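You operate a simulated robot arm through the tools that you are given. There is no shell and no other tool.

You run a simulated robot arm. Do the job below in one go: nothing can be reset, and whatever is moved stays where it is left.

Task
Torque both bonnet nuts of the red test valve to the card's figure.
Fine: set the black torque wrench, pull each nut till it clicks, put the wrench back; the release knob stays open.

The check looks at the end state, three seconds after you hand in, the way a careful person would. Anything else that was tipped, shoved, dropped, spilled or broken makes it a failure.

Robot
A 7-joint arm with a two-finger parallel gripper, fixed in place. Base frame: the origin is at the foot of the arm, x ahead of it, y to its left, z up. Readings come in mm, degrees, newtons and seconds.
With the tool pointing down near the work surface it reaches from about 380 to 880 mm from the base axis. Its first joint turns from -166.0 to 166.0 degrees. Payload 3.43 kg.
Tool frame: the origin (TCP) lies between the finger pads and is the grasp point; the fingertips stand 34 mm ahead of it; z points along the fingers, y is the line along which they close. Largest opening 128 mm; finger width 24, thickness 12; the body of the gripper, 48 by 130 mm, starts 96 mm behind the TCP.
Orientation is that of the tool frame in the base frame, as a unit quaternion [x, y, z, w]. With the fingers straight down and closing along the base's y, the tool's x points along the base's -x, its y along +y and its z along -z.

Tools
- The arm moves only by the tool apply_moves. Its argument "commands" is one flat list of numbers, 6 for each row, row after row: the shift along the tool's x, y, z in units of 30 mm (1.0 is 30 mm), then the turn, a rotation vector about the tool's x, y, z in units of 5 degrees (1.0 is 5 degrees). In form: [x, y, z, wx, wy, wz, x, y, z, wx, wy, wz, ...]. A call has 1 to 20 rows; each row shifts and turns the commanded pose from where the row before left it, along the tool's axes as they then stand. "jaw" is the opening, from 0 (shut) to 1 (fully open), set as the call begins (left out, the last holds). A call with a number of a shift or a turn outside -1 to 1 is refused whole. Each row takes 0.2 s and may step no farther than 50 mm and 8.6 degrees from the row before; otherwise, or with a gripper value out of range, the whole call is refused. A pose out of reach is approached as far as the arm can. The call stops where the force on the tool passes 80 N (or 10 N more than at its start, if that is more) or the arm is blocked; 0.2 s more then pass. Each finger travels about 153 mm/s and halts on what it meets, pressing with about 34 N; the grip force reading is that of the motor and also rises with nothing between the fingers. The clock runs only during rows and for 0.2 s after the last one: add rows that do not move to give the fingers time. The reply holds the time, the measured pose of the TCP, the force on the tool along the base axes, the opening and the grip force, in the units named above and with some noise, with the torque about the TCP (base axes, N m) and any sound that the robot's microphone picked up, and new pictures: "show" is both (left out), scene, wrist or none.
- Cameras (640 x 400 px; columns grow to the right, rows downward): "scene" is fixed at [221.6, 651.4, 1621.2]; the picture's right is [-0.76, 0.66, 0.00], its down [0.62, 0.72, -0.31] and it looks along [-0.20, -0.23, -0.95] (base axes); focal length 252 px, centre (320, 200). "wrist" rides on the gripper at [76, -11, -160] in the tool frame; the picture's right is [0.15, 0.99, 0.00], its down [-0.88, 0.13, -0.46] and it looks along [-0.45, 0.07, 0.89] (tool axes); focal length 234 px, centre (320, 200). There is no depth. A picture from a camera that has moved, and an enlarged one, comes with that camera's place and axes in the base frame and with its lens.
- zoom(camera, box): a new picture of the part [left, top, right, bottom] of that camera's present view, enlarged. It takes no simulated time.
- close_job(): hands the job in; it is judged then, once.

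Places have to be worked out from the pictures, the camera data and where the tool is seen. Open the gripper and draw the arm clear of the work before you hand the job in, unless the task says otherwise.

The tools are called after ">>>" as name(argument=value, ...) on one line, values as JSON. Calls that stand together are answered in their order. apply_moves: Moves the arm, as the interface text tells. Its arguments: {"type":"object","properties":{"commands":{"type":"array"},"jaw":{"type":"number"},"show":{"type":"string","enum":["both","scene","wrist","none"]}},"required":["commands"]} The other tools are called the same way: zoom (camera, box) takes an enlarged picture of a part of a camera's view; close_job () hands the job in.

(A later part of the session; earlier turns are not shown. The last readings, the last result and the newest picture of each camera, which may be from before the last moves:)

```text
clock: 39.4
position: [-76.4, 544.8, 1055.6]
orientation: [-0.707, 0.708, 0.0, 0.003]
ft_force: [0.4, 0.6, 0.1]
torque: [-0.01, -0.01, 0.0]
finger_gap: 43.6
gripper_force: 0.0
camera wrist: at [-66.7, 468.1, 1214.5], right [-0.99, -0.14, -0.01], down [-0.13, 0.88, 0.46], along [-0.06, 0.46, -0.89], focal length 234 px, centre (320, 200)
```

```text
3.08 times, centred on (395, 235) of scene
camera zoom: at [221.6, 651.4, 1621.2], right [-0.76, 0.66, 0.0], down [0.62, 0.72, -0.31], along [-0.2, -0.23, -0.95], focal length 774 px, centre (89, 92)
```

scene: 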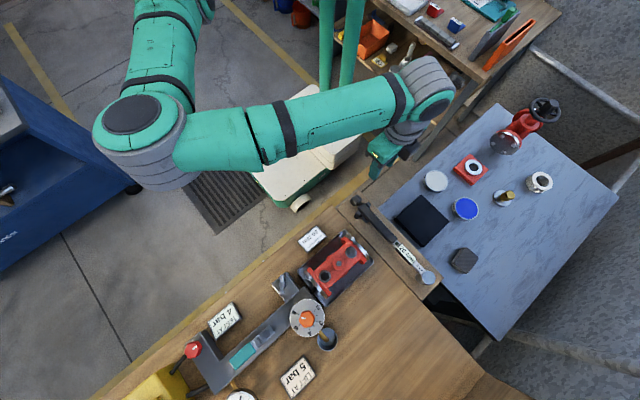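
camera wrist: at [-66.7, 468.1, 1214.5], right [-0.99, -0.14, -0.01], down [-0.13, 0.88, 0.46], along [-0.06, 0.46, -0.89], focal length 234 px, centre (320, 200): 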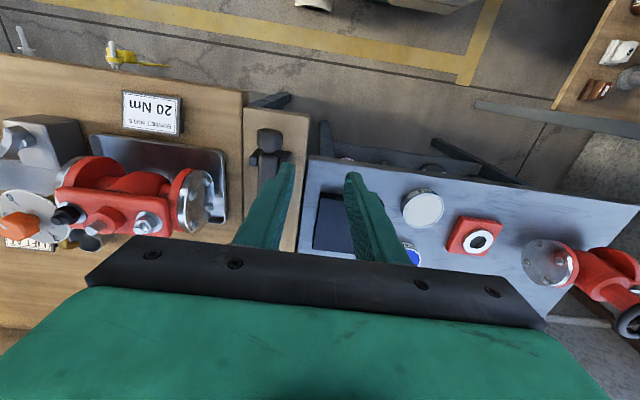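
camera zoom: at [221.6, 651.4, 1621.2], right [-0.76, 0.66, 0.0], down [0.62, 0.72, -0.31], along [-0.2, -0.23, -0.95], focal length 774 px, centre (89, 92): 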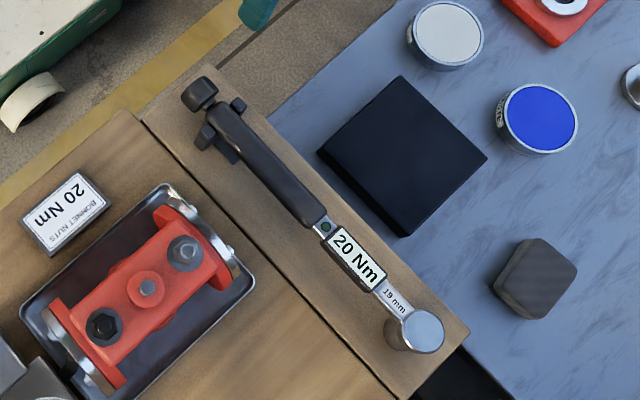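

The wrench is set and back in its cradle. Before lifting it, I look at the nuts up close from above to find their positions and hex orientation.

>>> apply_moves(commands=[-0.324, -0.93, 0, 0, 0, 0, -0.324, -0.93, 0, 0, 0, 0, -0.324, -0.93, 0, 0, 0, 0, -0.324, -0.93, 0, 0, 0, 0, -0.324, -0.93, 0, 0, 0, 0, -0.324, -0.93, 0, 0, 0, 0, -0.324, -0.93, 0, 0, 0, 0, 0, 0, 0.4, 0, 0, 0, 0, 0, 0, 0, 0, 0], jaw=1, show="wrist")

>>> zoom(camera="wrist", box=[240, 140, 400, 240])

>>> zoom(camera="wrist", box=[120, 120, 280, 220])

```text
clock: 41.4
position: [118.1, 613.0, 1042.7]
orientation: [-0.706, 0.708, 0.0, 0.004]
ft_force: [0.0, -0.4, 0.3]
torque: [0.0, 0.01, -0.02]
finger_gap: 128.0
gripper_force: 0.0
camera wrist: at [128.6, 536.0, 1202.6], right [-0.99, -0.14, -0.01], down [-0.13, 0.88, 0.46], along [-0.06, 0.46, -0.89], focal length 234 px, centre (320, 200)
```

wrist: 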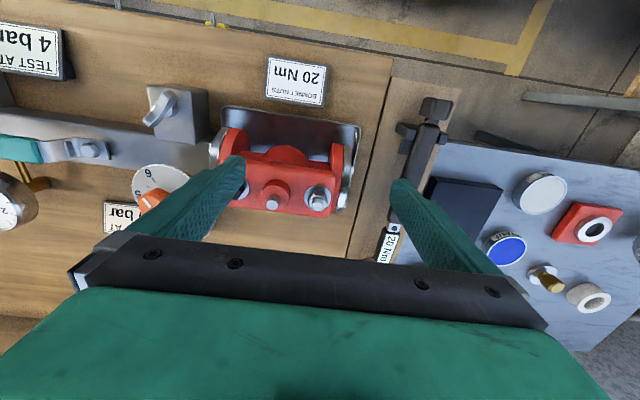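

```text
4.00 times, centred on (320, 190) of wrist
camera zoom: at [128.6, 536.0, 1202.6], right [-0.99, -0.14, -0.01], down [-0.13, 0.88, 0.46], along [-0.06, 0.46, -0.89], focal length 937 px, centre (320, 240)
```

zoom: 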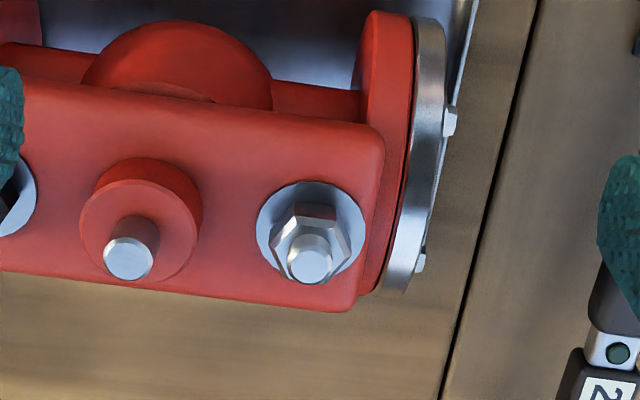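

```text
4.00 times, centred on (200, 170) of wrist
camera zoom: at [128.6, 536.0, 1202.6], right [-0.99, -0.14, -0.01], down [-0.13, 0.88, 0.46], along [-0.06, 0.46, -0.89], focal length 937 px, centre (800, 320)
```

zoom: 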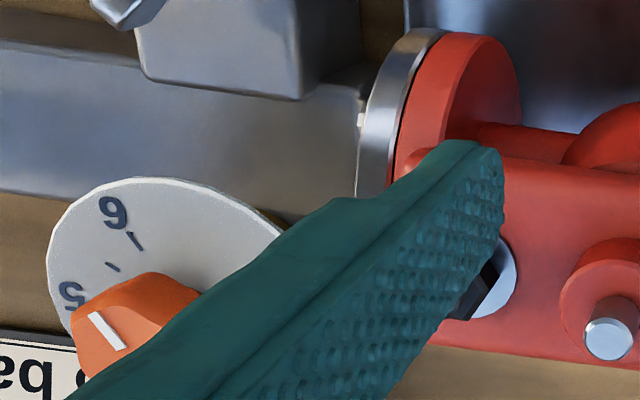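

The silver nut's stud top is at about (115.6, 651, 992), the washer is at z≈976, and flats face ±y. Next I go to the wrench handle at y≈690, where I expect the centre of mass, and lower around it with the jaws part open.

>>> apply_moves(commands=[-0.513, 0.86, 0, 0, 0, 0, -0.513, 0.86, 0, 0, 0, 0, -0.513, 0.86, 0, 0, 0, 0, -0.513, 0.86, 0, 0, 0, 0, -0.513, 0.86, 0, 0, 0, 0, 0, 0, 0.867, 0, 0, 0, 0, 0, 0.867, 0, 0, 0, 0, 0, 0, 0, 0, 0], jaw=0.5)

>>> zoom(camera="wrist", box=[240, 120, 400, 250])

```text
clock: 43.2
position: [-10.7, 690.8, 991.0]
orientation: [-0.706, 0.708, 0.0, 0.004]
ft_force: [0.6, 0.3, -0.1]
torque: [0.0, 0.0, 0.0]
finger_gap: 64.1
gripper_force: 0.0
camera wrist: at [-0.1, 613.9, 1150.5], right [-0.99, -0.14, -0.01], down [-0.13, 0.88, 0.46], along [-0.06, 0.46, -0.89], focal length 234 px, centre (320, 200)
```

scene: 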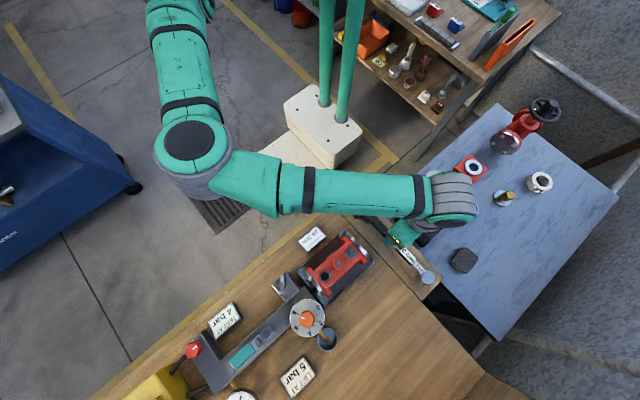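
wrist: 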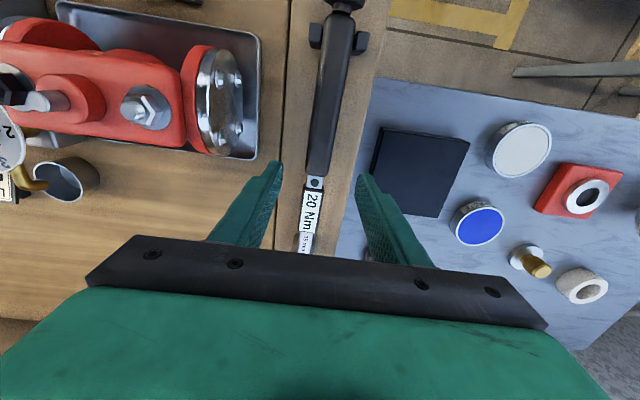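

```text
3.08 times, centred on (320, 185) of wrist
camera zoom: at [-0.1, 613.9, 1150.5], right [-0.99, -0.14, -0.01], down [-0.13, 0.88, 0.46], along [-0.06, 0.46, -0.89], focal length 720 px, centre (320, 246)
```

zoom: 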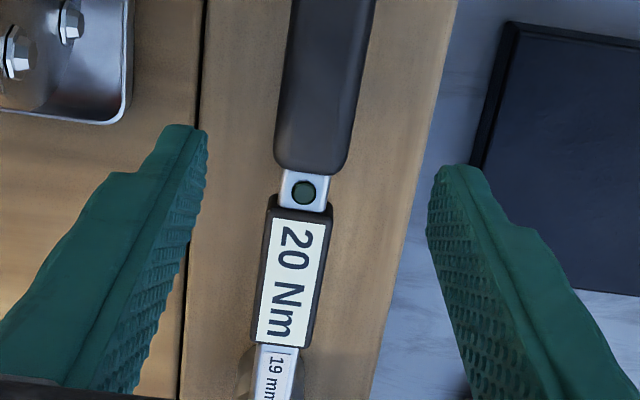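

The handle end is at y≈707 and it is centred between the fingers. I lower to handle height and close on it.

>>> apply_moves(commands=[0, 0, 0.87, 0, 0, 0, 0, 0, 0.87, 0, 0, 0, 0, 0, 0.87, 0, 0, 0, 0, 0, 0, 0, 0, 0], show="none")

>>> apply_moves(commands=[0, 0, 0, 0, 0, 0, 0, 0, 0, 0, 0, 0, 0, 0, 0, 0, 0, 0], jaw=0.1)

```text
clock: 44.2
position: [-9.1, 691.3, 912.6]
orientation: [-0.706, 0.708, 0.0, 0.004]
ft_force: [-0.3, 0.1, -0.1]
torque: [0.01, 0.0, 0.02]
finger_gap: 63.9
gripper_force: 0.1
```

```text
clock: 45.0
position: [-9.7, 690.5, 912.6]
orientation: [0.707, -0.707, 0.0, -0.003]
ft_force: [0.5, 0.7, -0.8]
torque: [0.42, 0.03, -0.11]
finger_gap: 26.6
gripper_force: 34.1
camera wrist: at [0.7, 613.7, 1072.6], right [-0.99, -0.14, -0.01], down [-0.13, 0.88, 0.46], along [-0.06, 0.46, -0.89], focal length 234 px, centre (320, 200)
```

scene: 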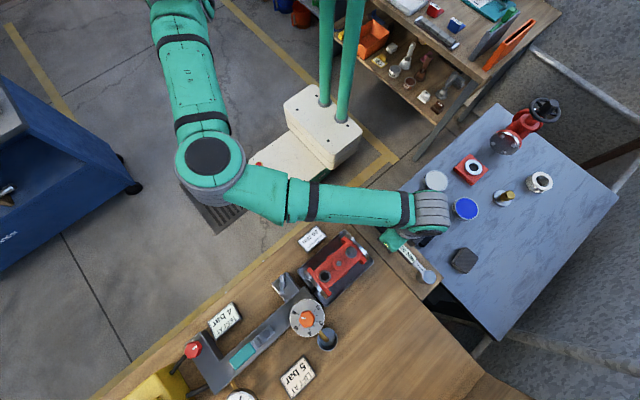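
wrist: 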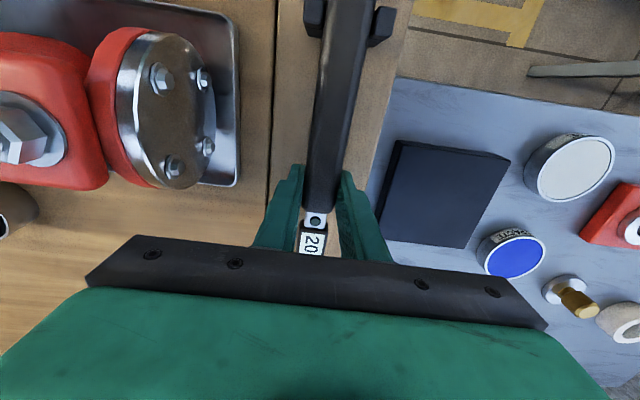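

Gripped at 26.6 mm. I lift by 12 mm to read the wrench's weight and balance.

>>> apply_moves(commands=[0, 0, -0.2, 0, 0, 0, 0, 0, -0.2, 0, 0, 0, 0, 0, 0, 0, 0, 0, 0, 0, 0, 0, 0, 0])

>>> zoom(camera="scene", box=[340, 190, 450, 300])

```text
clock: 46.0
position: [-9.0, 690.9, 926.0]
orientation: [-0.706, 0.708, 0.0, 0.004]
ft_force: [0.4, -0.2, -3.3]
torque: [0.15, -0.01, 0.01]
finger_gap: 26.7
gripper_force: 34.0
camera wrist: at [0.8, 613.6, 1084.4], right [-0.99, -0.14, -0.01], down [-0.13, 0.88, 0.46], along [-0.06, 0.46, -0.89], focal length 234 px, centre (320, 200)
```

scene: 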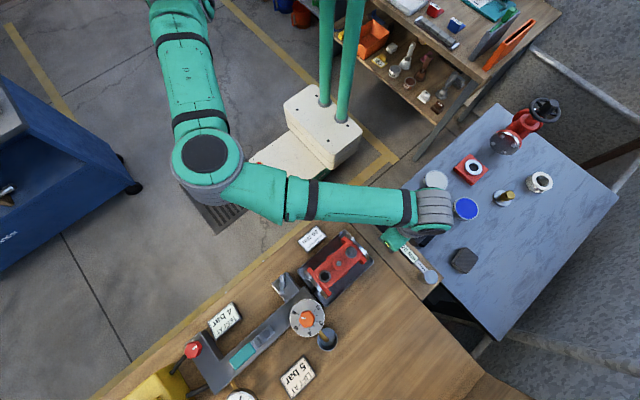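
wrist: 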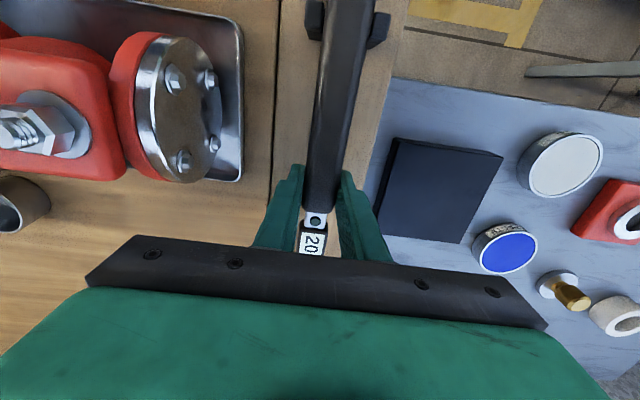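

```text
3.64 times, centred on (395, 245) of scene
camera zoom: at [221.6, 651.4, 1621.2], right [-0.76, 0.66, 0.0], down [0.62, 0.72, -0.31], along [-0.2, -0.23, -0.95], focal length 915 px, centre (47, 36)
```

zoom: 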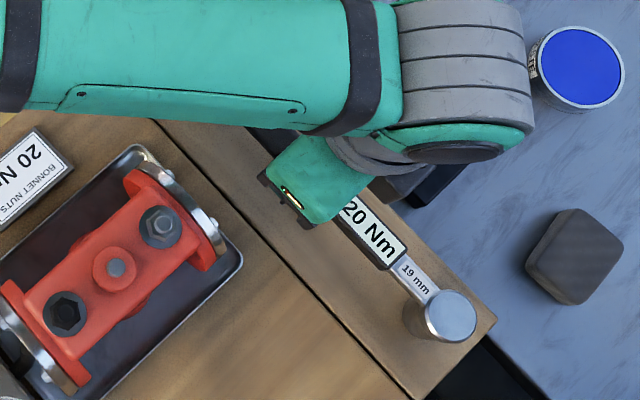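

The wrench weighs only about 3.3 N, with its centre of mass around y≈645. So I set it back down and regrip nearer the handle's end (y≈607), just clear of the cradle posts, for more leverage.

>>> apply_moves(commands=[0, 0, 0.2, 0, 0, 0, 0, 0, 0.2, 0, 0, 0, 0, 0, 0, 0, 0, 0], show="none")

>>> apply_moves(commands=[0, 0, 0, 0, 0, 0, 0, 0, 0, 0, 0, 0, 0, 0, -1, 0, 0, 0, 0.7, 0, -1, 0, 0, 0, 0.7, 0, 0, 0, 0, 0, 0.7, 0, 0, 0, 0, 0, 0.7, 0, 0, 0, 0, 0, 0, 0, 0, 0, 0, 0], jaw=0.45)

>>> zoom(camera="wrist", box=[240, 90, 400, 250])

```text
clock: 46.8
position: [-9.6, 690.5, 912.8]
orientation: [-0.706, 0.708, -0.001, 0.003]
ft_force: [1.1, -0.2, -1.4]
torque: [-0.12, 0.0, 0.1]
finger_gap: 26.7
gripper_force: 33.8
```

```text
clock: 48.6
position: [-9.9, 606.6, 973.7]
orientation: [-0.706, 0.709, 0.0, 0.004]
ft_force: [0.6, 0.0, 0.8]
torque: [0.05, 0.0, 0.0]
finger_gap: 57.8
gripper_force: 0.1
camera wrist: at [-0.1, 530.0, 1132.4], right [-0.99, -0.14, -0.01], down [-0.13, 0.88, 0.46], along [-0.06, 0.46, -0.89], focal length 234 px, centre (320, 200)
```

scene: 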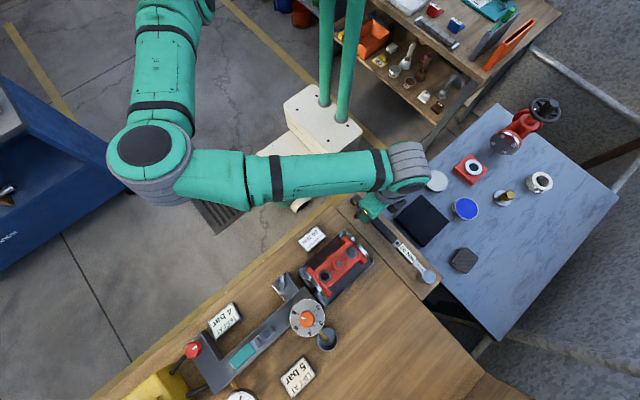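
wrist: 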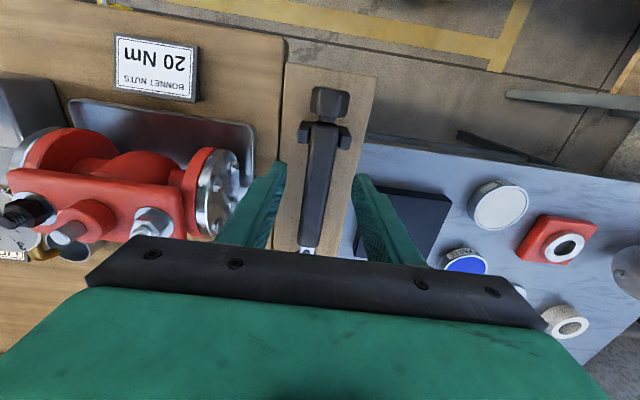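

```text
2.50 times, centred on (320, 170) of wrist
camera zoom: at [-0.1, 530.0, 1132.4], right [-0.99, -0.14, -0.01], down [-0.13, 0.88, 0.46], along [-0.06, 0.46, -0.89], focal length 585 px, centre (320, 275)
```

zoom: 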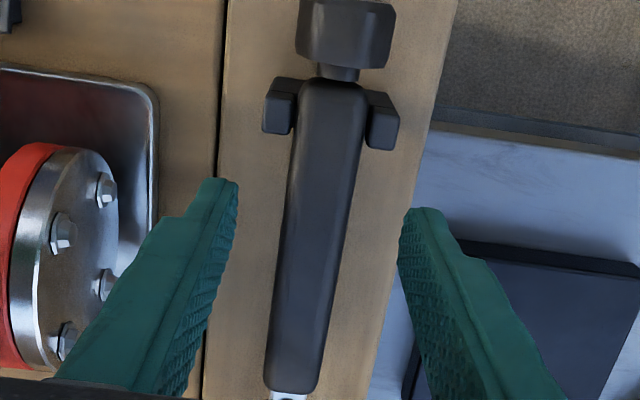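

The posts end at about y=588, which clears the fingers at 595–619. I descend and grip.

>>> apply_moves(commands=[-0.05, 0, 0.68, 0, 0, 0, -0.05, 0, 0.68, 0, 0, 0, 0, 0, 0.68, 0, 0, 0, 0, 0, 0, 0, 0, 0], show="none")

>>> apply_moves(commands=[0, 0, 0, 0, 0, 0, 0, 0, 0, 0, 0, 0, 0, 0, 0, 0, 0, 0], jaw=0.1, show="none")

>>> apply_moves(commands=[0, 0, -0.2, 0, 0, 0, 0, 0, -0.3, 0, 0, 0, 0, 0, 0, 0, 0, 0, 0, 0, 0, 0, 0, 0])

>>> zoom(camera="scene", box=[340, 190, 450, 300])

```text
clock: 49.6
position: [-10.3, 610.2, 911.6]
orientation: [-0.705, 0.709, 0.0, 0.004]
ft_force: [-0.2, 0.7, -0.8]
torque: [0.02, -0.02, 0.03]
finger_gap: 57.7
gripper_force: 0.1
```

```text
clock: 50.4
position: [-10.5, 610.3, 912.3]
orientation: [-0.707, 0.707, 0.0, 0.004]
ft_force: [0.6, 0.2, 0.1]
torque: [0.02, 0.0, -0.11]
finger_gap: 26.4
gripper_force: 33.9
```

```text
clock: 51.4
position: [-9.0, 610.2, 928.4]
orientation: [-0.706, 0.708, 0.0, 0.003]
ft_force: [-0.3, 0.0, -3.3]
torque: [-0.15, 0.01, -0.02]
finger_gap: 26.4
gripper_force: 34.2
camera wrist: at [0.2, 532.8, 1086.2], right [-0.99, -0.14, -0.01], down [-0.13, 0.88, 0.46], along [-0.06, 0.46, -0.89], focal length 234 px, centre (320, 200)
```

scene: 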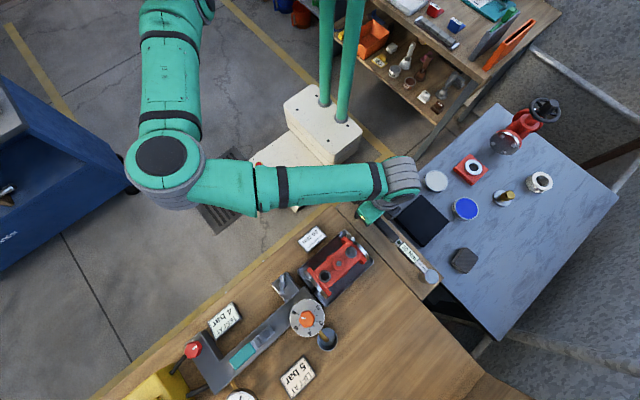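
wrist: 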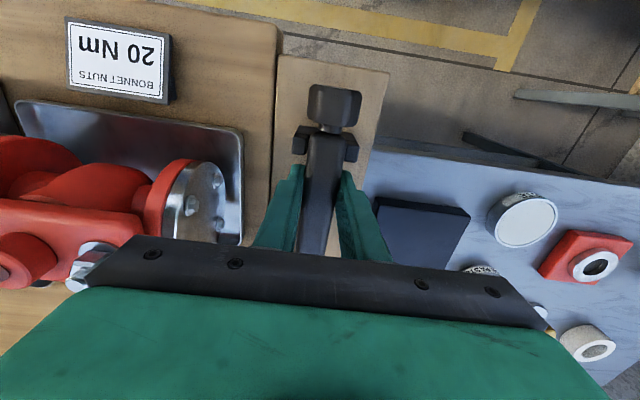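

```text
3.64 times, centred on (395, 245) of scene
camera zoom: at [221.6, 651.4, 1621.2], right [-0.76, 0.66, 0.0], down [0.62, 0.72, -0.31], along [-0.2, -0.23, -0.95], focal length 915 px, centre (47, 36)
```

zoom: 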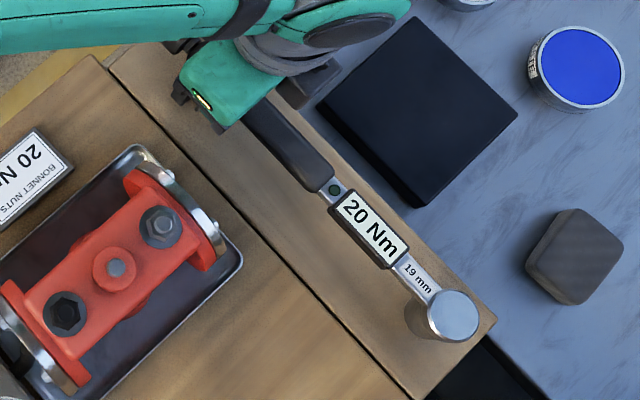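

The wrench is held level (3.3 N, small torque). I lift it well clear and carry it so its head is above the silver nut.

>>> apply_moves(commands=[0, 0, -0.873, 0, 0, 0, 0, 0, -0.873, 0, 0, 0, 0, 0, -0.873, 0, 0, 0, 0, 0, -0.873, 0, 0, 0, 0, 0, -0.873, 0, 0, 0, 0, 0, -0.873, 0, 0, 0, 0, 0, 0, 0, 0, 0], show="none")

>>> apply_moves(commands=[0.615, -0.422, 0, 0, 0, 0, 0.615, -0.422, 0, 0, 0, 0, 0.615, -0.422, 0, 0, 0, 0, 0.615, -0.422, 0, 0, 0, 0, 0.615, -0.422, 0, 0, 0, 0, 0.615, -0.422, 0, 0, 0, 0, 0.615, -0.422, 0, 0, 0, 0, 0.615, -0.422, 0, 0, 0, 0, 0.615, -0.422, 0, 0, 0, 0, 0.615, -0.422, 0, 0, 0, 0, 0, 0, 0, 0, 0, 0])

>>> zoom(camera="scene", box=[280, 210, 380, 310])

```text
clock: 53.0
position: [-10.7, 609.6, 1083.2]
orientation: [-0.705, 0.709, 0.0, 0.005]
ft_force: [-1.7, -0.4, -4.7]
torque: [-0.13, 0.0, 0.01]
finger_gap: 26.6
gripper_force: 34.3
```

```text
clock: 55.4
position: [117.5, 424.8, 1082.8]
orientation: [-0.707, 0.707, -0.001, 0.004]
ft_force: [0.2, -0.2, -3.1]
torque: [-0.1, 0.0, 0.0]
finger_gap: 26.5
gripper_force: 34.1
camera wrist: at [126.7, 347.6, 1242.5], right [-0.99, -0.14, -0.01], down [-0.13, 0.88, 0.46], along [-0.06, 0.46, -0.89], focal length 234 px, centre (320, 200)
```

scene: 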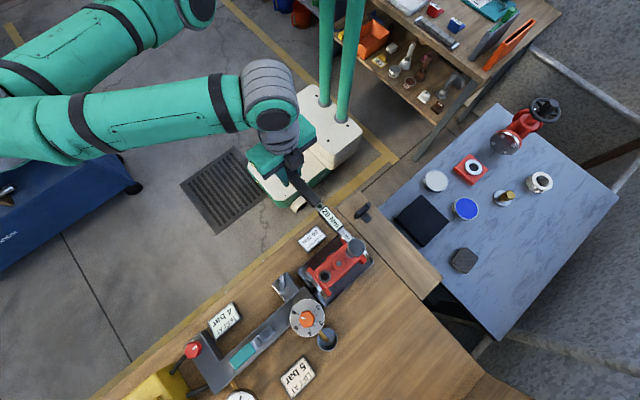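
wrist: 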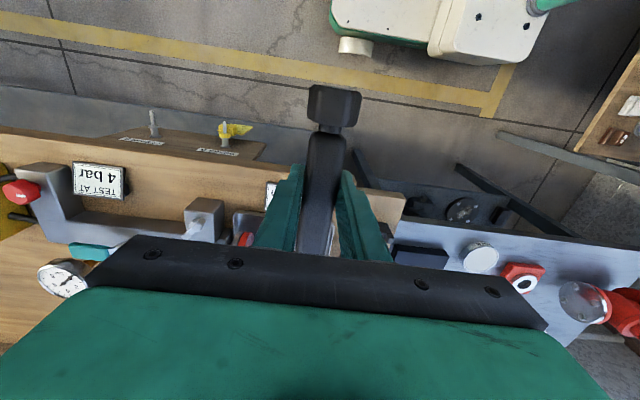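

```text
4.00 times, centred on (330, 260) of scene
camera zoom: at [221.6, 651.4, 1621.2], right [-0.76, 0.66, 0.0], down [0.62, 0.72, -0.31], along [-0.2, -0.23, -0.95], focal length 1006 px, centre (280, -40)
```

zoom: 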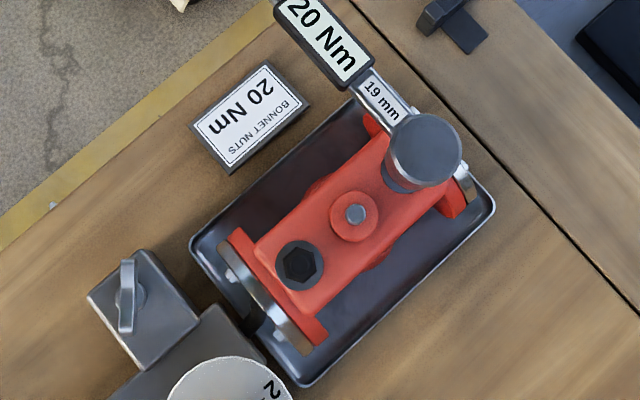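

The head hovers about over the nut. To align it precisely, I shift the wrench aside by 60 mm in -x and take high zooms of the nut and head from the fixed camera.

>>> apply_moves(commands=[0, 1, 0, 0, 0, 0, 0, 1, 0, 0, 0, 0, 0, 0, 0, 0, 0, 0], show="none")

>>> zoom(camera="scene", box=[325, 230, 365, 255])

>>> zoom(camera="scene", box=[360, 230, 400, 255])

>>> zoom(camera="scene", box=[310, 250, 350, 275])

```text
clock: 56.2
position: [56.5, 425.4, 1083.5]
orientation: [-0.706, 0.708, 0.0, 0.004]
ft_force: [0.1, -0.4, -3.4]
torque: [-0.17, -0.03, -0.03]
finger_gap: 26.6
gripper_force: 34.1
```

```text
16.00 times, centred on (345, 242) of scene
camera zoom: at [221.6, 651.4, 1621.2], right [-0.76, 0.66, 0.0], down [0.62, 0.72, -0.31], along [-0.2, -0.23, -0.95], focal length 4026 px, centre (-80, -480)
```

zoom: 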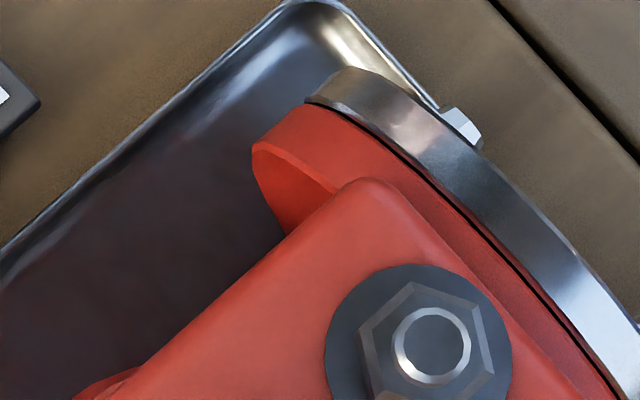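

```text
16.00 times, centred on (380, 242) of scene
camera zoom: at [221.6, 651.4, 1621.2], right [-0.76, 0.66, 0.0], down [0.62, 0.72, -0.31], along [-0.2, -0.23, -0.95], focal length 4026 px, centre (-640, -480)
```

zoom: 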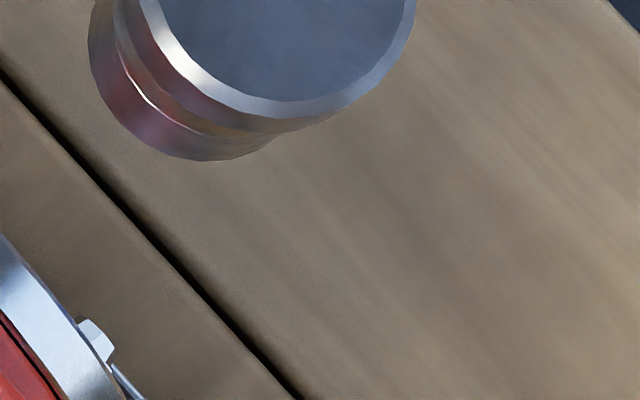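

```text
16.00 times, centred on (330, 262) of scene
camera zoom: at [221.6, 651.4, 1621.2], right [-0.76, 0.66, 0.0], down [0.62, 0.72, -0.31], along [-0.2, -0.23, -0.95], focal length 4026 px, centre (160, -800)
```

zoom: 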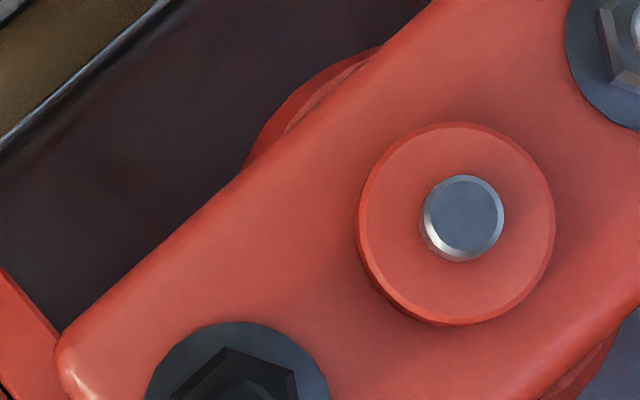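

The stud top is now located precisely in this camera. I zoom on the head in the same way.

>>> zoom(camera="scene", box=[355, 215, 395, 240])

>>> zoom(camera="scene", box=[325, 245, 365, 270])

>>> zoom(camera="scene", box=[300, 260, 340, 285])

```text
16.00 times, centred on (375, 228) of scene
camera zoom: at [221.6, 651.4, 1621.2], right [-0.76, 0.66, 0.0], down [0.62, 0.72, -0.31], along [-0.2, -0.23, -0.95], focal length 4026 px, centre (-560, -240)
```

zoom: 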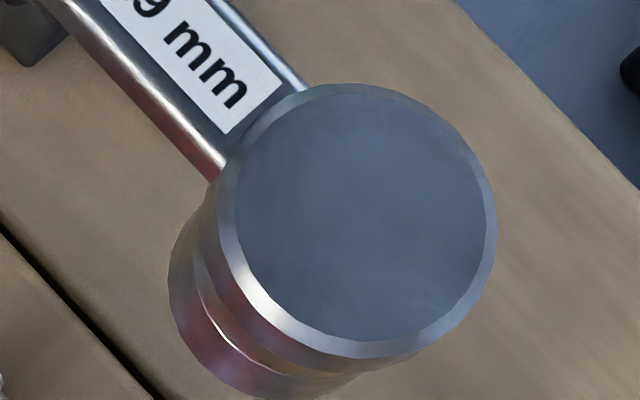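

```text
16.00 times, centred on (345, 258) of scene
camera zoom: at [221.6, 651.4, 1621.2], right [-0.76, 0.66, 0.0], down [0.62, 0.72, -0.31], along [-0.2, -0.23, -0.95], focal length 4026 px, centre (-80, -720)
```

zoom: 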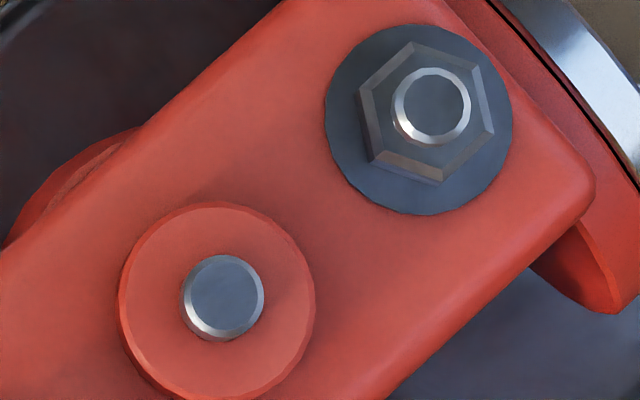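

```text
16.00 times, centred on (320, 272) of scene
camera zoom: at [221.6, 651.4, 1621.2], right [-0.76, 0.66, 0.0], down [0.62, 0.72, -0.31], along [-0.2, -0.23, -0.95], focal length 4026 px, centre (320, -960)
```

zoom: 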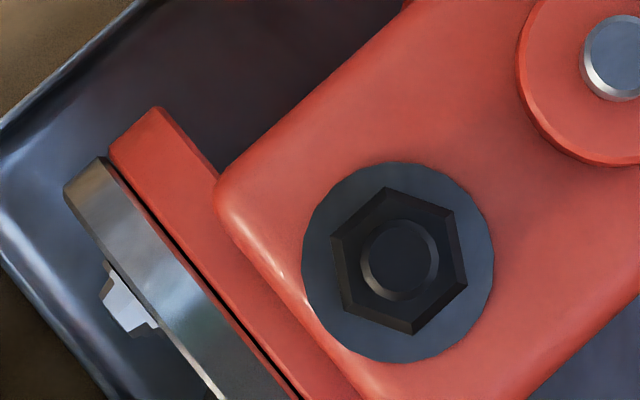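

Both nuts have vertices along ±x. To fix the head's true height and lateral offset, I move back 60 mm in +x and measure the head at the same high zoom.

>>> apply_moves(commands=[0, -1, 0, 0, 0, 0, 0, -1, 0, 0, 0, 0, 0, 0, 0, 0, 0, 0, 0, 0, 0, 0, 0, 0], show="none")

>>> zoom(camera="scene", box=[335, 235, 375, 260])

```text
clock: 57.2
position: [115.7, 425.0, 1084.2]
orientation: [-0.706, 0.708, 0.0, 0.004]
ft_force: [-0.2, -0.4, -3.3]
torque: [-0.15, -0.01, -0.03]
finger_gap: 26.6
gripper_force: 34.6
```

```text
16.00 times, centred on (355, 248) of scene
camera zoom: at [221.6, 651.4, 1621.2], right [-0.76, 0.66, 0.0], down [0.62, 0.72, -0.31], along [-0.2, -0.23, -0.95], focal length 4026 px, centre (-240, -560)
```

zoom: 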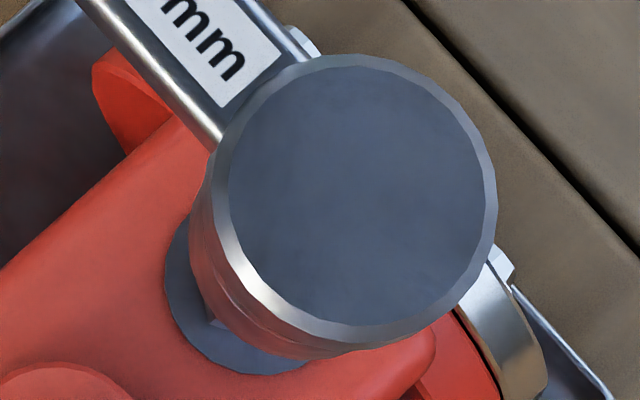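

The head needs about -1 mm in both x and y. I apply that and lower 20 mm, then check the alignment again.

>>> apply_moves(commands=[0.033, 0.033, 0.33, 0, 0, 0, 0, 0, 0.33, 0, 0, 0, 0, 0, 0, 0, 0, 0, 0, 0, 0, 0, 0, 0], show="none")

>>> zoom(camera="scene", box=[330, 235, 370, 260])

```text
clock: 58.2
position: [115.0, 424.2, 1063.1]
orientation: [-0.706, 0.708, 0.0, 0.004]
ft_force: [-0.2, 0.1, -3.5]
torque: [-0.12, 0.01, 0.0]
finger_gap: 26.6
gripper_force: 33.8
```

```text
16.00 times, centred on (350, 248) of scene
camera zoom: at [221.6, 651.4, 1621.2], right [-0.76, 0.66, 0.0], down [0.62, 0.72, -0.31], along [-0.2, -0.23, -0.95], focal length 4026 px, centre (-160, -560)
```

zoom: 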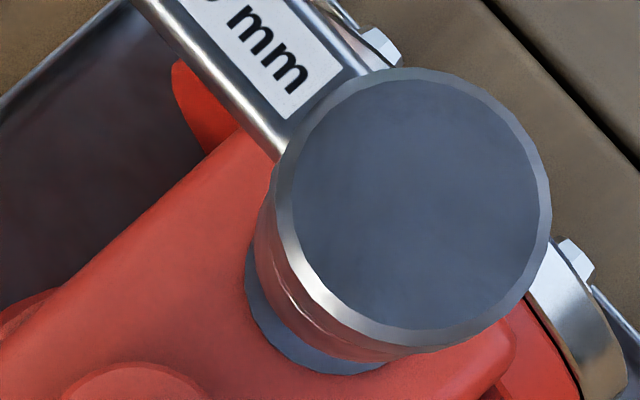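

The alignment is now within about 0.5 mm. I lower in small steps and watch the force.

>>> apply_moves(commands=[0, 0, 0.15, 0, 0, 0, 0, 0, 0.15, 0, 0, 0, 0, 0, 0, 0, 0, 0], show="none")

>>> apply_moves(commands=[0, 0, 0.15, 0, 0, 0, 0, 0, 0, 0, 0, 0], show="none")

>>> zoom(camera="scene", box=[330, 235, 370, 260])

```text
clock: 59.0
position: [115.9, 423.8, 1054.5]
orientation: [-0.706, 0.708, 0.001, 0.004]
ft_force: [-0.2, -0.6, -4.1]
torque: [-0.11, 0.03, -0.02]
finger_gap: 26.8
gripper_force: 33.3
```

```text
clock: 59.6
position: [115.4, 424.1, 1049.2]
orientation: [-0.706, 0.708, 0.0, 0.003]
ft_force: [-0.5, 0.1, -3.5]
torque: [-0.12, 0.02, 0.03]
finger_gap: 26.4
gripper_force: 34.4
```

```text
16.00 times, centred on (350, 248) of scene
camera zoom: at [221.6, 651.4, 1621.2], right [-0.76, 0.66, 0.0], down [0.62, 0.72, -0.31], along [-0.2, -0.23, -0.95], focal length 4026 px, centre (-160, -560)
```

zoom: 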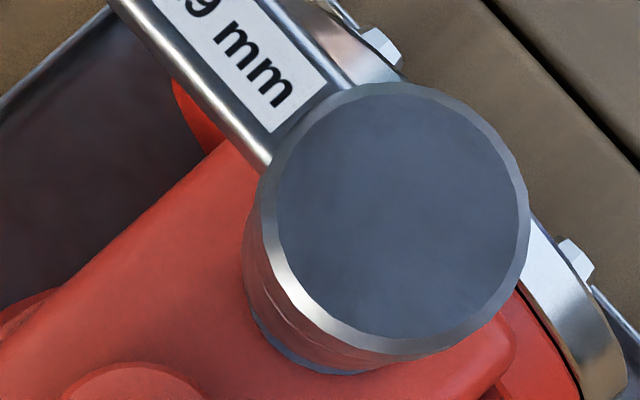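

The socket is closing in symmetrically on the washer. I continue down in small steps.

>>> apply_moves(commands=[0, 0, 0.1, 0, 0, 0, 0, 0, 0, 0, 0, 0], show="none")

>>> apply_moves(commands=[0, 0, 0.1, 0, 0, 0, 0, 0, 0, 0, 0, 0], show="none")

>>> apply_moves(commands=[0, 0, 0.1, 0, 0, 0, 0, 0, 0, 0, 0, 0], show="none")

```text
clock: 60.2
position: [114.7, 425.2, 1047.0]
orientation: [-0.707, 0.707, 0.0, 0.004]
ft_force: [-0.1, -0.6, -2.9]
torque: [-0.14, -0.01, -0.01]
finger_gap: 26.5
gripper_force: 33.9
```

```text
clock: 60.8
position: [116.3, 424.6, 1044.9]
orientation: [-0.707, 0.708, 0.0, 0.004]
ft_force: [0.1, 0.5, -3.9]
torque: [-0.14, -0.03, 0.01]
finger_gap: 26.6
gripper_force: 33.4
```

```text
clock: 61.4
position: [114.9, 424.3, 1041.1]
orientation: [-0.706, 0.708, -0.001, 0.004]
ft_force: [0.0, 0.4, -3.1]
torque: [-0.13, -0.02, 0.01]
finger_gap: 26.7
gripper_force: 33.7
```

No contact yet at z≈1041. I continue down in 3 mm steps.

>>> apply_moves(commands=[0, 0, 0.1, 0, 0, 0, 0, 0, 0, 0, 0, 0], show="none")

>>> apply_moves(commands=[0, 0, 0.1, 0, 0, 0, 0, 0, 0, 0, 0, 0], show="none")

>>> zoom(camera="scene", box=[330, 235, 370, 260])

```text
clock: 62.0
position: [115.0, 423.2, 1038.5]
orientation: [-0.706, 0.708, 0.0, 0.004]
ft_force: [1.4, 1.6, -3.0]
torque: [0.04, -0.06, -0.14]
finger_gap: 26.5
gripper_force: 33.8
```

```text
clock: 62.6
position: [114.5, 424.3, 1033.9]
orientation: [-0.706, 0.708, 0.0, 0.004]
ft_force: [0.1, 3.1, 2.1]
torque: [1.11, -0.01, -0.01]
finger_gap: 26.7
gripper_force: 33.4
```

```text
16.00 times, centred on (350, 248) of scene
camera zoom: at [221.6, 651.4, 1621.2], right [-0.76, 0.66, 0.0], down [0.62, 0.72, -0.31], along [-0.2, -0.23, -0.95], focal length 4026 px, centre (-160, -560)
```

zoom: 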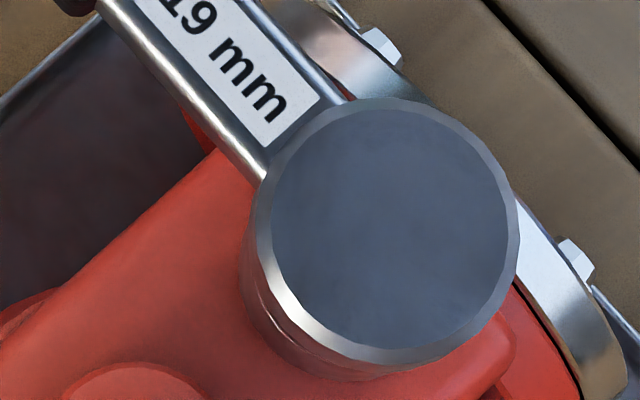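

Contact: about 5 N now rests on the socket, at the height where it should touch the washer (z≈977), so it appears seated on the hex. I start a slow clockwise pull, about 1° per row along the arc around the nut.

>>> apply_moves(commands=[-0.001, 0.131, 0, 0, 0, 0.2, -0.001, 0.131, 0, 0, 0, 0.2, 0, 0, 0, 0, 0, 0], show="none")

>>> apply_moves(commands=[-0.001, 0.131, 0, 0, 0, 0.2, -0.001, 0.131, 0, 0, 0, 0.2, 0, 0, 0, 0, 0, 0], show="none")

>>> zoom(camera="scene", box=[310, 215, 370, 265])

```text
clock: 63.4
position: [106.7, 422.8, 1035.1]
orientation: [-0.693, 0.721, 0.0, 0.004]
ft_force: [-0.6, 6.3, 0.4]
torque: [1.08, 0.0, 0.04]
finger_gap: 26.6
gripper_force: 34.0
```

```text
clock: 64.2
position: [99.2, 424.5, 1034.6]
orientation: [-0.681, 0.732, 0.0, 0.004]
ft_force: [1.3, 3.5, -1.0]
torque: [0.76, -0.1, -0.09]
finger_gap: 26.5
gripper_force: 33.9
```

```text
8.00 times, centred on (340, 240) of scene
camera zoom: at [221.6, 651.4, 1621.2], right [-0.76, 0.66, 0.0], down [0.62, 0.72, -0.31], along [-0.2, -0.23, -0.95], focal length 2013 px, centre (160, -120)
```

zoom: 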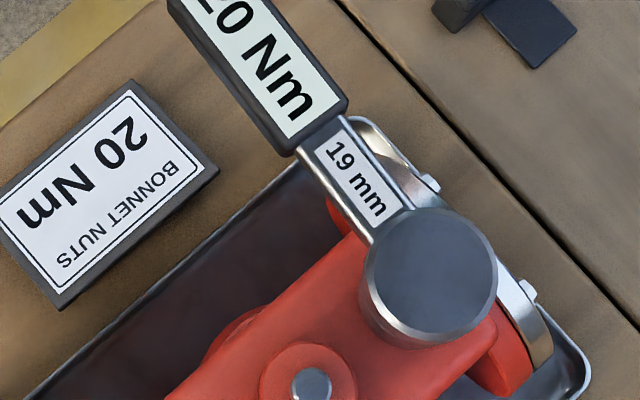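

There is no resistance yet after 4°, so I keep turning along the arc and watch the force.

>>> apply_moves(commands=[-0.001, 0.131, 0, 0, 0, 0.2, -0.001, 0.131, 0, 0, 0, 0.2, -0.001, 0.131, 0, 0, 0, 0.2, -0.001, 0.131, 0, 0, 0, 0.2, 0, 0, 0, 0, 0, 0], show="none")

>>> apply_moves(commands=[-0.001, 0.131, 0, 0, 0, 0.2, -0.001, 0.131, 0, 0, 0, 0.2, -0.001, 0.131, 0, 0, 0, 0.2, -0.001, 0.131, 0, 0, 0, 0.2, 0, 0, 0, 0, 0, 0], show="scene")

>>> zoom(camera="scene", box=[330, 235, 370, 260])

```text
clock: 65.4
position: [84.2, 425.2, 1035.2]
orientation: [-0.655, 0.755, 0.0, 0.003]
ft_force: [1.7, 0.5, -2.1]
torque: [0.21, -0.03, -0.14]
finger_gap: 26.5
gripper_force: 34.3
```

```text
clock: 66.6
position: [69.7, 428.2, 1034.6]
orientation: [-0.627, 0.779, 0.0, 0.003]
ft_force: [0.5, 0.2, -3.5]
torque: [-0.1, 0.06, 0.02]
finger_gap: 26.5
gripper_force: 34.2
```

scene: 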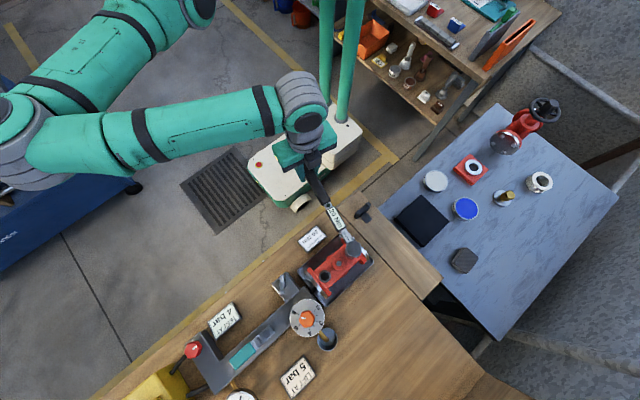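

```text
16.00 times, centred on (350, 248) of scene
camera zoom: at [221.6, 651.4, 1621.2], right [-0.76, 0.66, 0.0], down [0.62, 0.72, -0.31], along [-0.2, -0.23, -0.95], focal length 4026 px, centre (-160, -560)
```

zoom: 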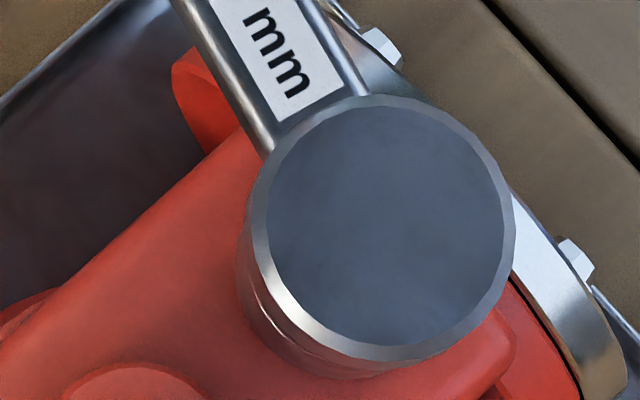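

The support force vanished after 12°, so the socket may have slipped over the hex. I lower slightly to check whether it has further to go.

>>> apply_moves(commands=[0, 0, 0.07, 0, 0, 0, 0, 0, 0, 0, 0, 0], show="none")

>>> apply_moves(commands=[0, 0, 0.07, 0, 0, 0, 0, 0, 0, 0, 0, 0], show="none")

>>> zoom(camera="scene", box=[330, 235, 370, 260])

```text
clock: 67.2
position: [68.5, 428.2, 1033.5]
orientation: [-0.628, 0.778, 0.001, 0.003]
ft_force: [-0.8, 0.2, 1.7]
torque: [1.06, -0.23, 0.14]
finger_gap: 26.8
gripper_force: 34.2
```

```text
clock: 67.8
position: [68.7, 427.1, 1030.8]
orientation: [-0.629, 0.777, 0.0, 0.003]
ft_force: [-1.0, -2.7, 1.5]
torque: [0.92, -0.18, 0.03]
finger_gap: 26.3
gripper_force: 33.7
```

```text
16.00 times, centred on (350, 248) of scene
camera zoom: at [221.6, 651.4, 1621.2], right [-0.76, 0.66, 0.0], down [0.62, 0.72, -0.31], along [-0.2, -0.23, -0.95], focal length 4026 px, centre (-160, -560)
```

zoom: 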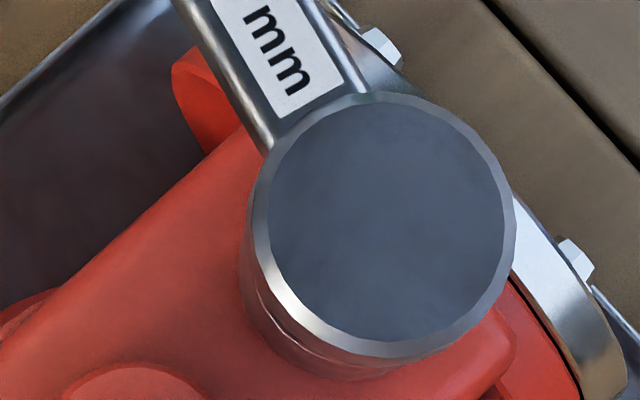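

The head sits at the same height and the wrench only pivots slightly in the grip. I keep turning clockwise in larger arcs to see whether torque builds or the hex drops in.

>>> apply_moves(commands=[-0.005, 0.263, 0, 0, 0, 0.4, -0.005, 0.263, 0, 0, 0, 0.4, -0.005, 0.263, 0, 0, 0, 0.4, -0.005, 0.263, 0, 0, 0, 0.4, 0, 0, 0, 0, 0, 0], show="none")

>>> apply_moves(commands=[-0.005, 0.263, 0, 0, 0, 0.4, -0.005, 0.263, 0, 0, 0, 0.4, -0.005, 0.263, 0, 0, 0, 0.4, -0.005, 0.263, 0, 0, 0, 0.4, 0, 0, 0, 0, 0, 0], show="scene")

>>> zoom(camera="scene", box=[310, 215, 370, 265])

```text
clock: 69.0
position: [38.3, 438.0, 1031.7]
orientation: [-0.572, 0.82, 0.001, 0.005]
ft_force: [0.0, 0.0, -2.9]
torque: [-0.14, 0.08, -0.03]
finger_gap: 26.6
gripper_force: 34.2
```

```text
clock: 70.2
position: [8.9, 450.3, 1030.5]
orientation: [-0.514, 0.858, 0.002, 0.003]
ft_force: [0.3, -0.4, -2.6]
torque: [-0.09, 0.06, 0.0]
finger_gap: 26.6
gripper_force: 34.1
```

scene: 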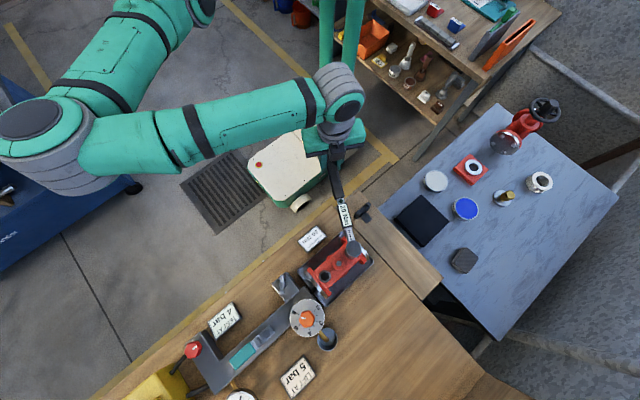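

```text
8.00 times, centred on (340, 240) of scene
camera zoom: at [221.6, 651.4, 1621.2], right [-0.76, 0.66, 0.0], down [0.62, 0.72, -0.31], along [-0.2, -0.23, -0.95], focal length 2013 px, centre (160, -120)
```

zoom: 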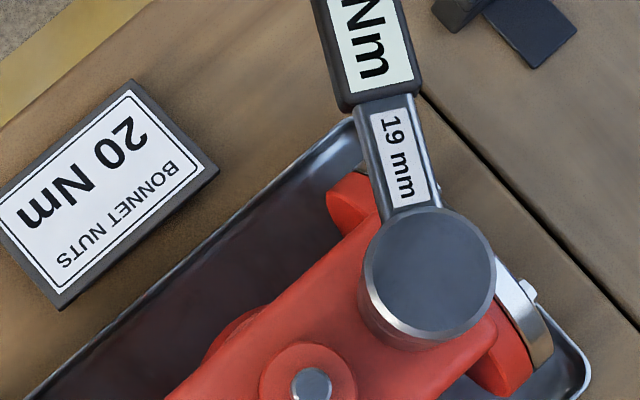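

It is still moving freely after 28°, with the head fractionally lower, which is consistent with a loose nut running down. I continue the arc while watching forces and sound.

>>> apply_moves(commands=[-0.005, 0.263, 0, 0, 0, 0.4, -0.005, 0.263, 0, 0, 0, 0.4, -0.005, 0.263, 0, 0, 0, 0.4, -0.005, 0.263, 0, 0, 0, 0.4, -0.005, 0.263, 0, 0, 0, 0.4, -0.005, 0.263, 0, 0, 0, 0.4, 0, 0, 0, 0, 0, 0], show="none")

>>> apply_moves(commands=[-0.005, 0.263, 0, 0, 0, 0.4, -0.005, 0.263, 0, 0, 0, 0.4, -0.005, 0.263, 0, 0, 0, 0.4, -0.005, 0.263, 0, 0, 0, 0.4, -0.005, 0.263, 0, 0, 0, 0.4, -0.005, 0.263, 0, 0, 0, 0.4, 0, 0, 0, 0, 0, 0], show="scene")

>>> zoom(camera="scene", box=[310, 215, 370, 265])

```text
clock: 71.8
position: [-29.4, 477.0, 1031.4]
orientation: [-0.421, 0.907, 0.001, 0.004]
ft_force: [-0.3, 0.1, -4.1]
torque: [-0.1, 0.1, 0.04]
finger_gap: 26.5
gripper_force: 33.4
```

```text
clock: 73.4
position: [-62.9, 510.8, 1031.7]
orientation: [-0.324, 0.946, 0.001, 0.003]
ft_force: [-0.3, -0.4, -3.9]
torque: [-0.05, 0.09, 0.09]
finger_gap: 26.6
gripper_force: 34.1
```

scene: 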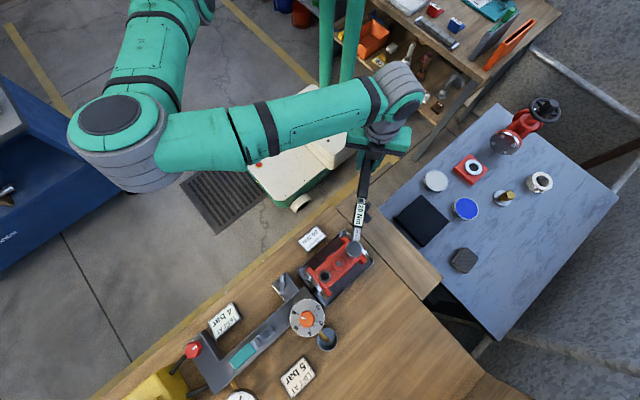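

```text
8.00 times, centred on (340, 240) of scene
camera zoom: at [221.6, 651.4, 1621.2], right [-0.76, 0.66, 0.0], down [0.62, 0.72, -0.31], along [-0.2, -0.23, -0.95], focal length 2013 px, centre (160, -120)
```

zoom: 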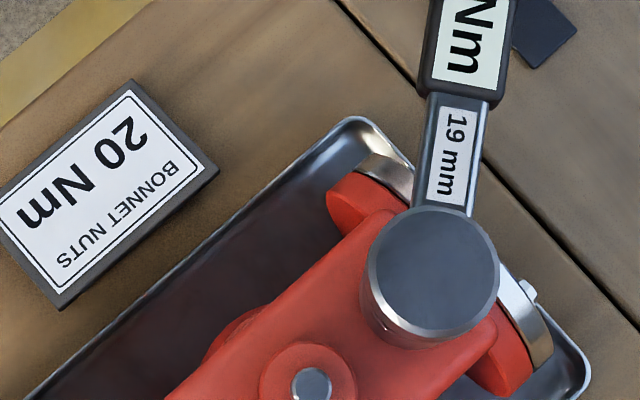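

It has turned 52° with no resistance, so I must verify engagement. I raise the wrench and pull it back along its own axis to look at the nut's orientation.

>>> apply_moves(commands=[0, 0, -0.8, 0, 0, 0, 0, 0, -0.8, 0, 0, 0, 0.8, 0, 0, 0, 0, 0, 0.8, 0, 0, 0, 0, 0, 0, 0, 0, 0, 0, 0], show="none")

>>> zoom(camera="scene", box=[325, 235, 365, 260])

>>> zoom(camera="scene", box=[320, 200, 400, 250])

```text
clock: 74.6
position: [-101.1, 480.6, 1077.9]
orientation: [-0.324, 0.946, 0.002, 0.003]
ft_force: [-0.8, 0.3, -4.3]
torque: [-0.1, 0.1, -0.02]
finger_gap: 26.5
gripper_force: 34.2
```

```text
16.00 times, centred on (345, 248) of scene
camera zoom: at [221.6, 651.4, 1621.2], right [-0.76, 0.66, 0.0], down [0.62, 0.72, -0.31], along [-0.2, -0.23, -0.95], focal length 4026 px, centre (-80, -560)
```

zoom: 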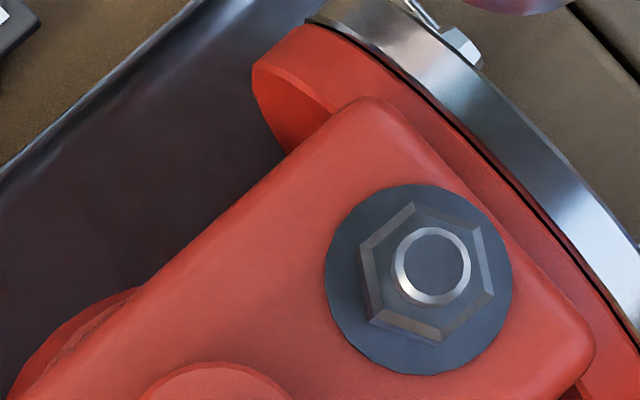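

```text
8.00 times, centred on (360, 225) of scene
camera zoom: at [221.6, 651.4, 1621.2], right [-0.76, 0.66, 0.0], down [0.62, 0.72, -0.31], along [-0.2, -0.23, -0.95], focal length 2013 px, centre (0, 0)
```

zoom: 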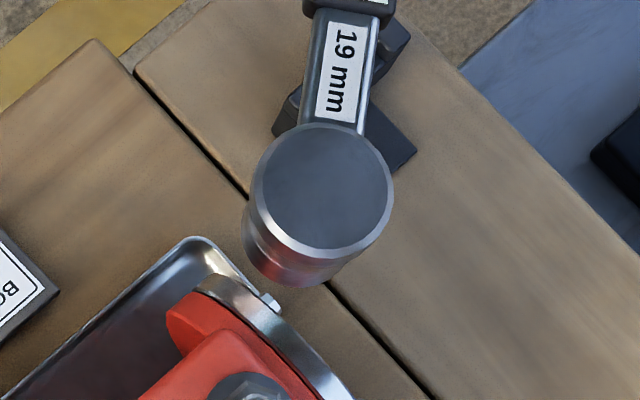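

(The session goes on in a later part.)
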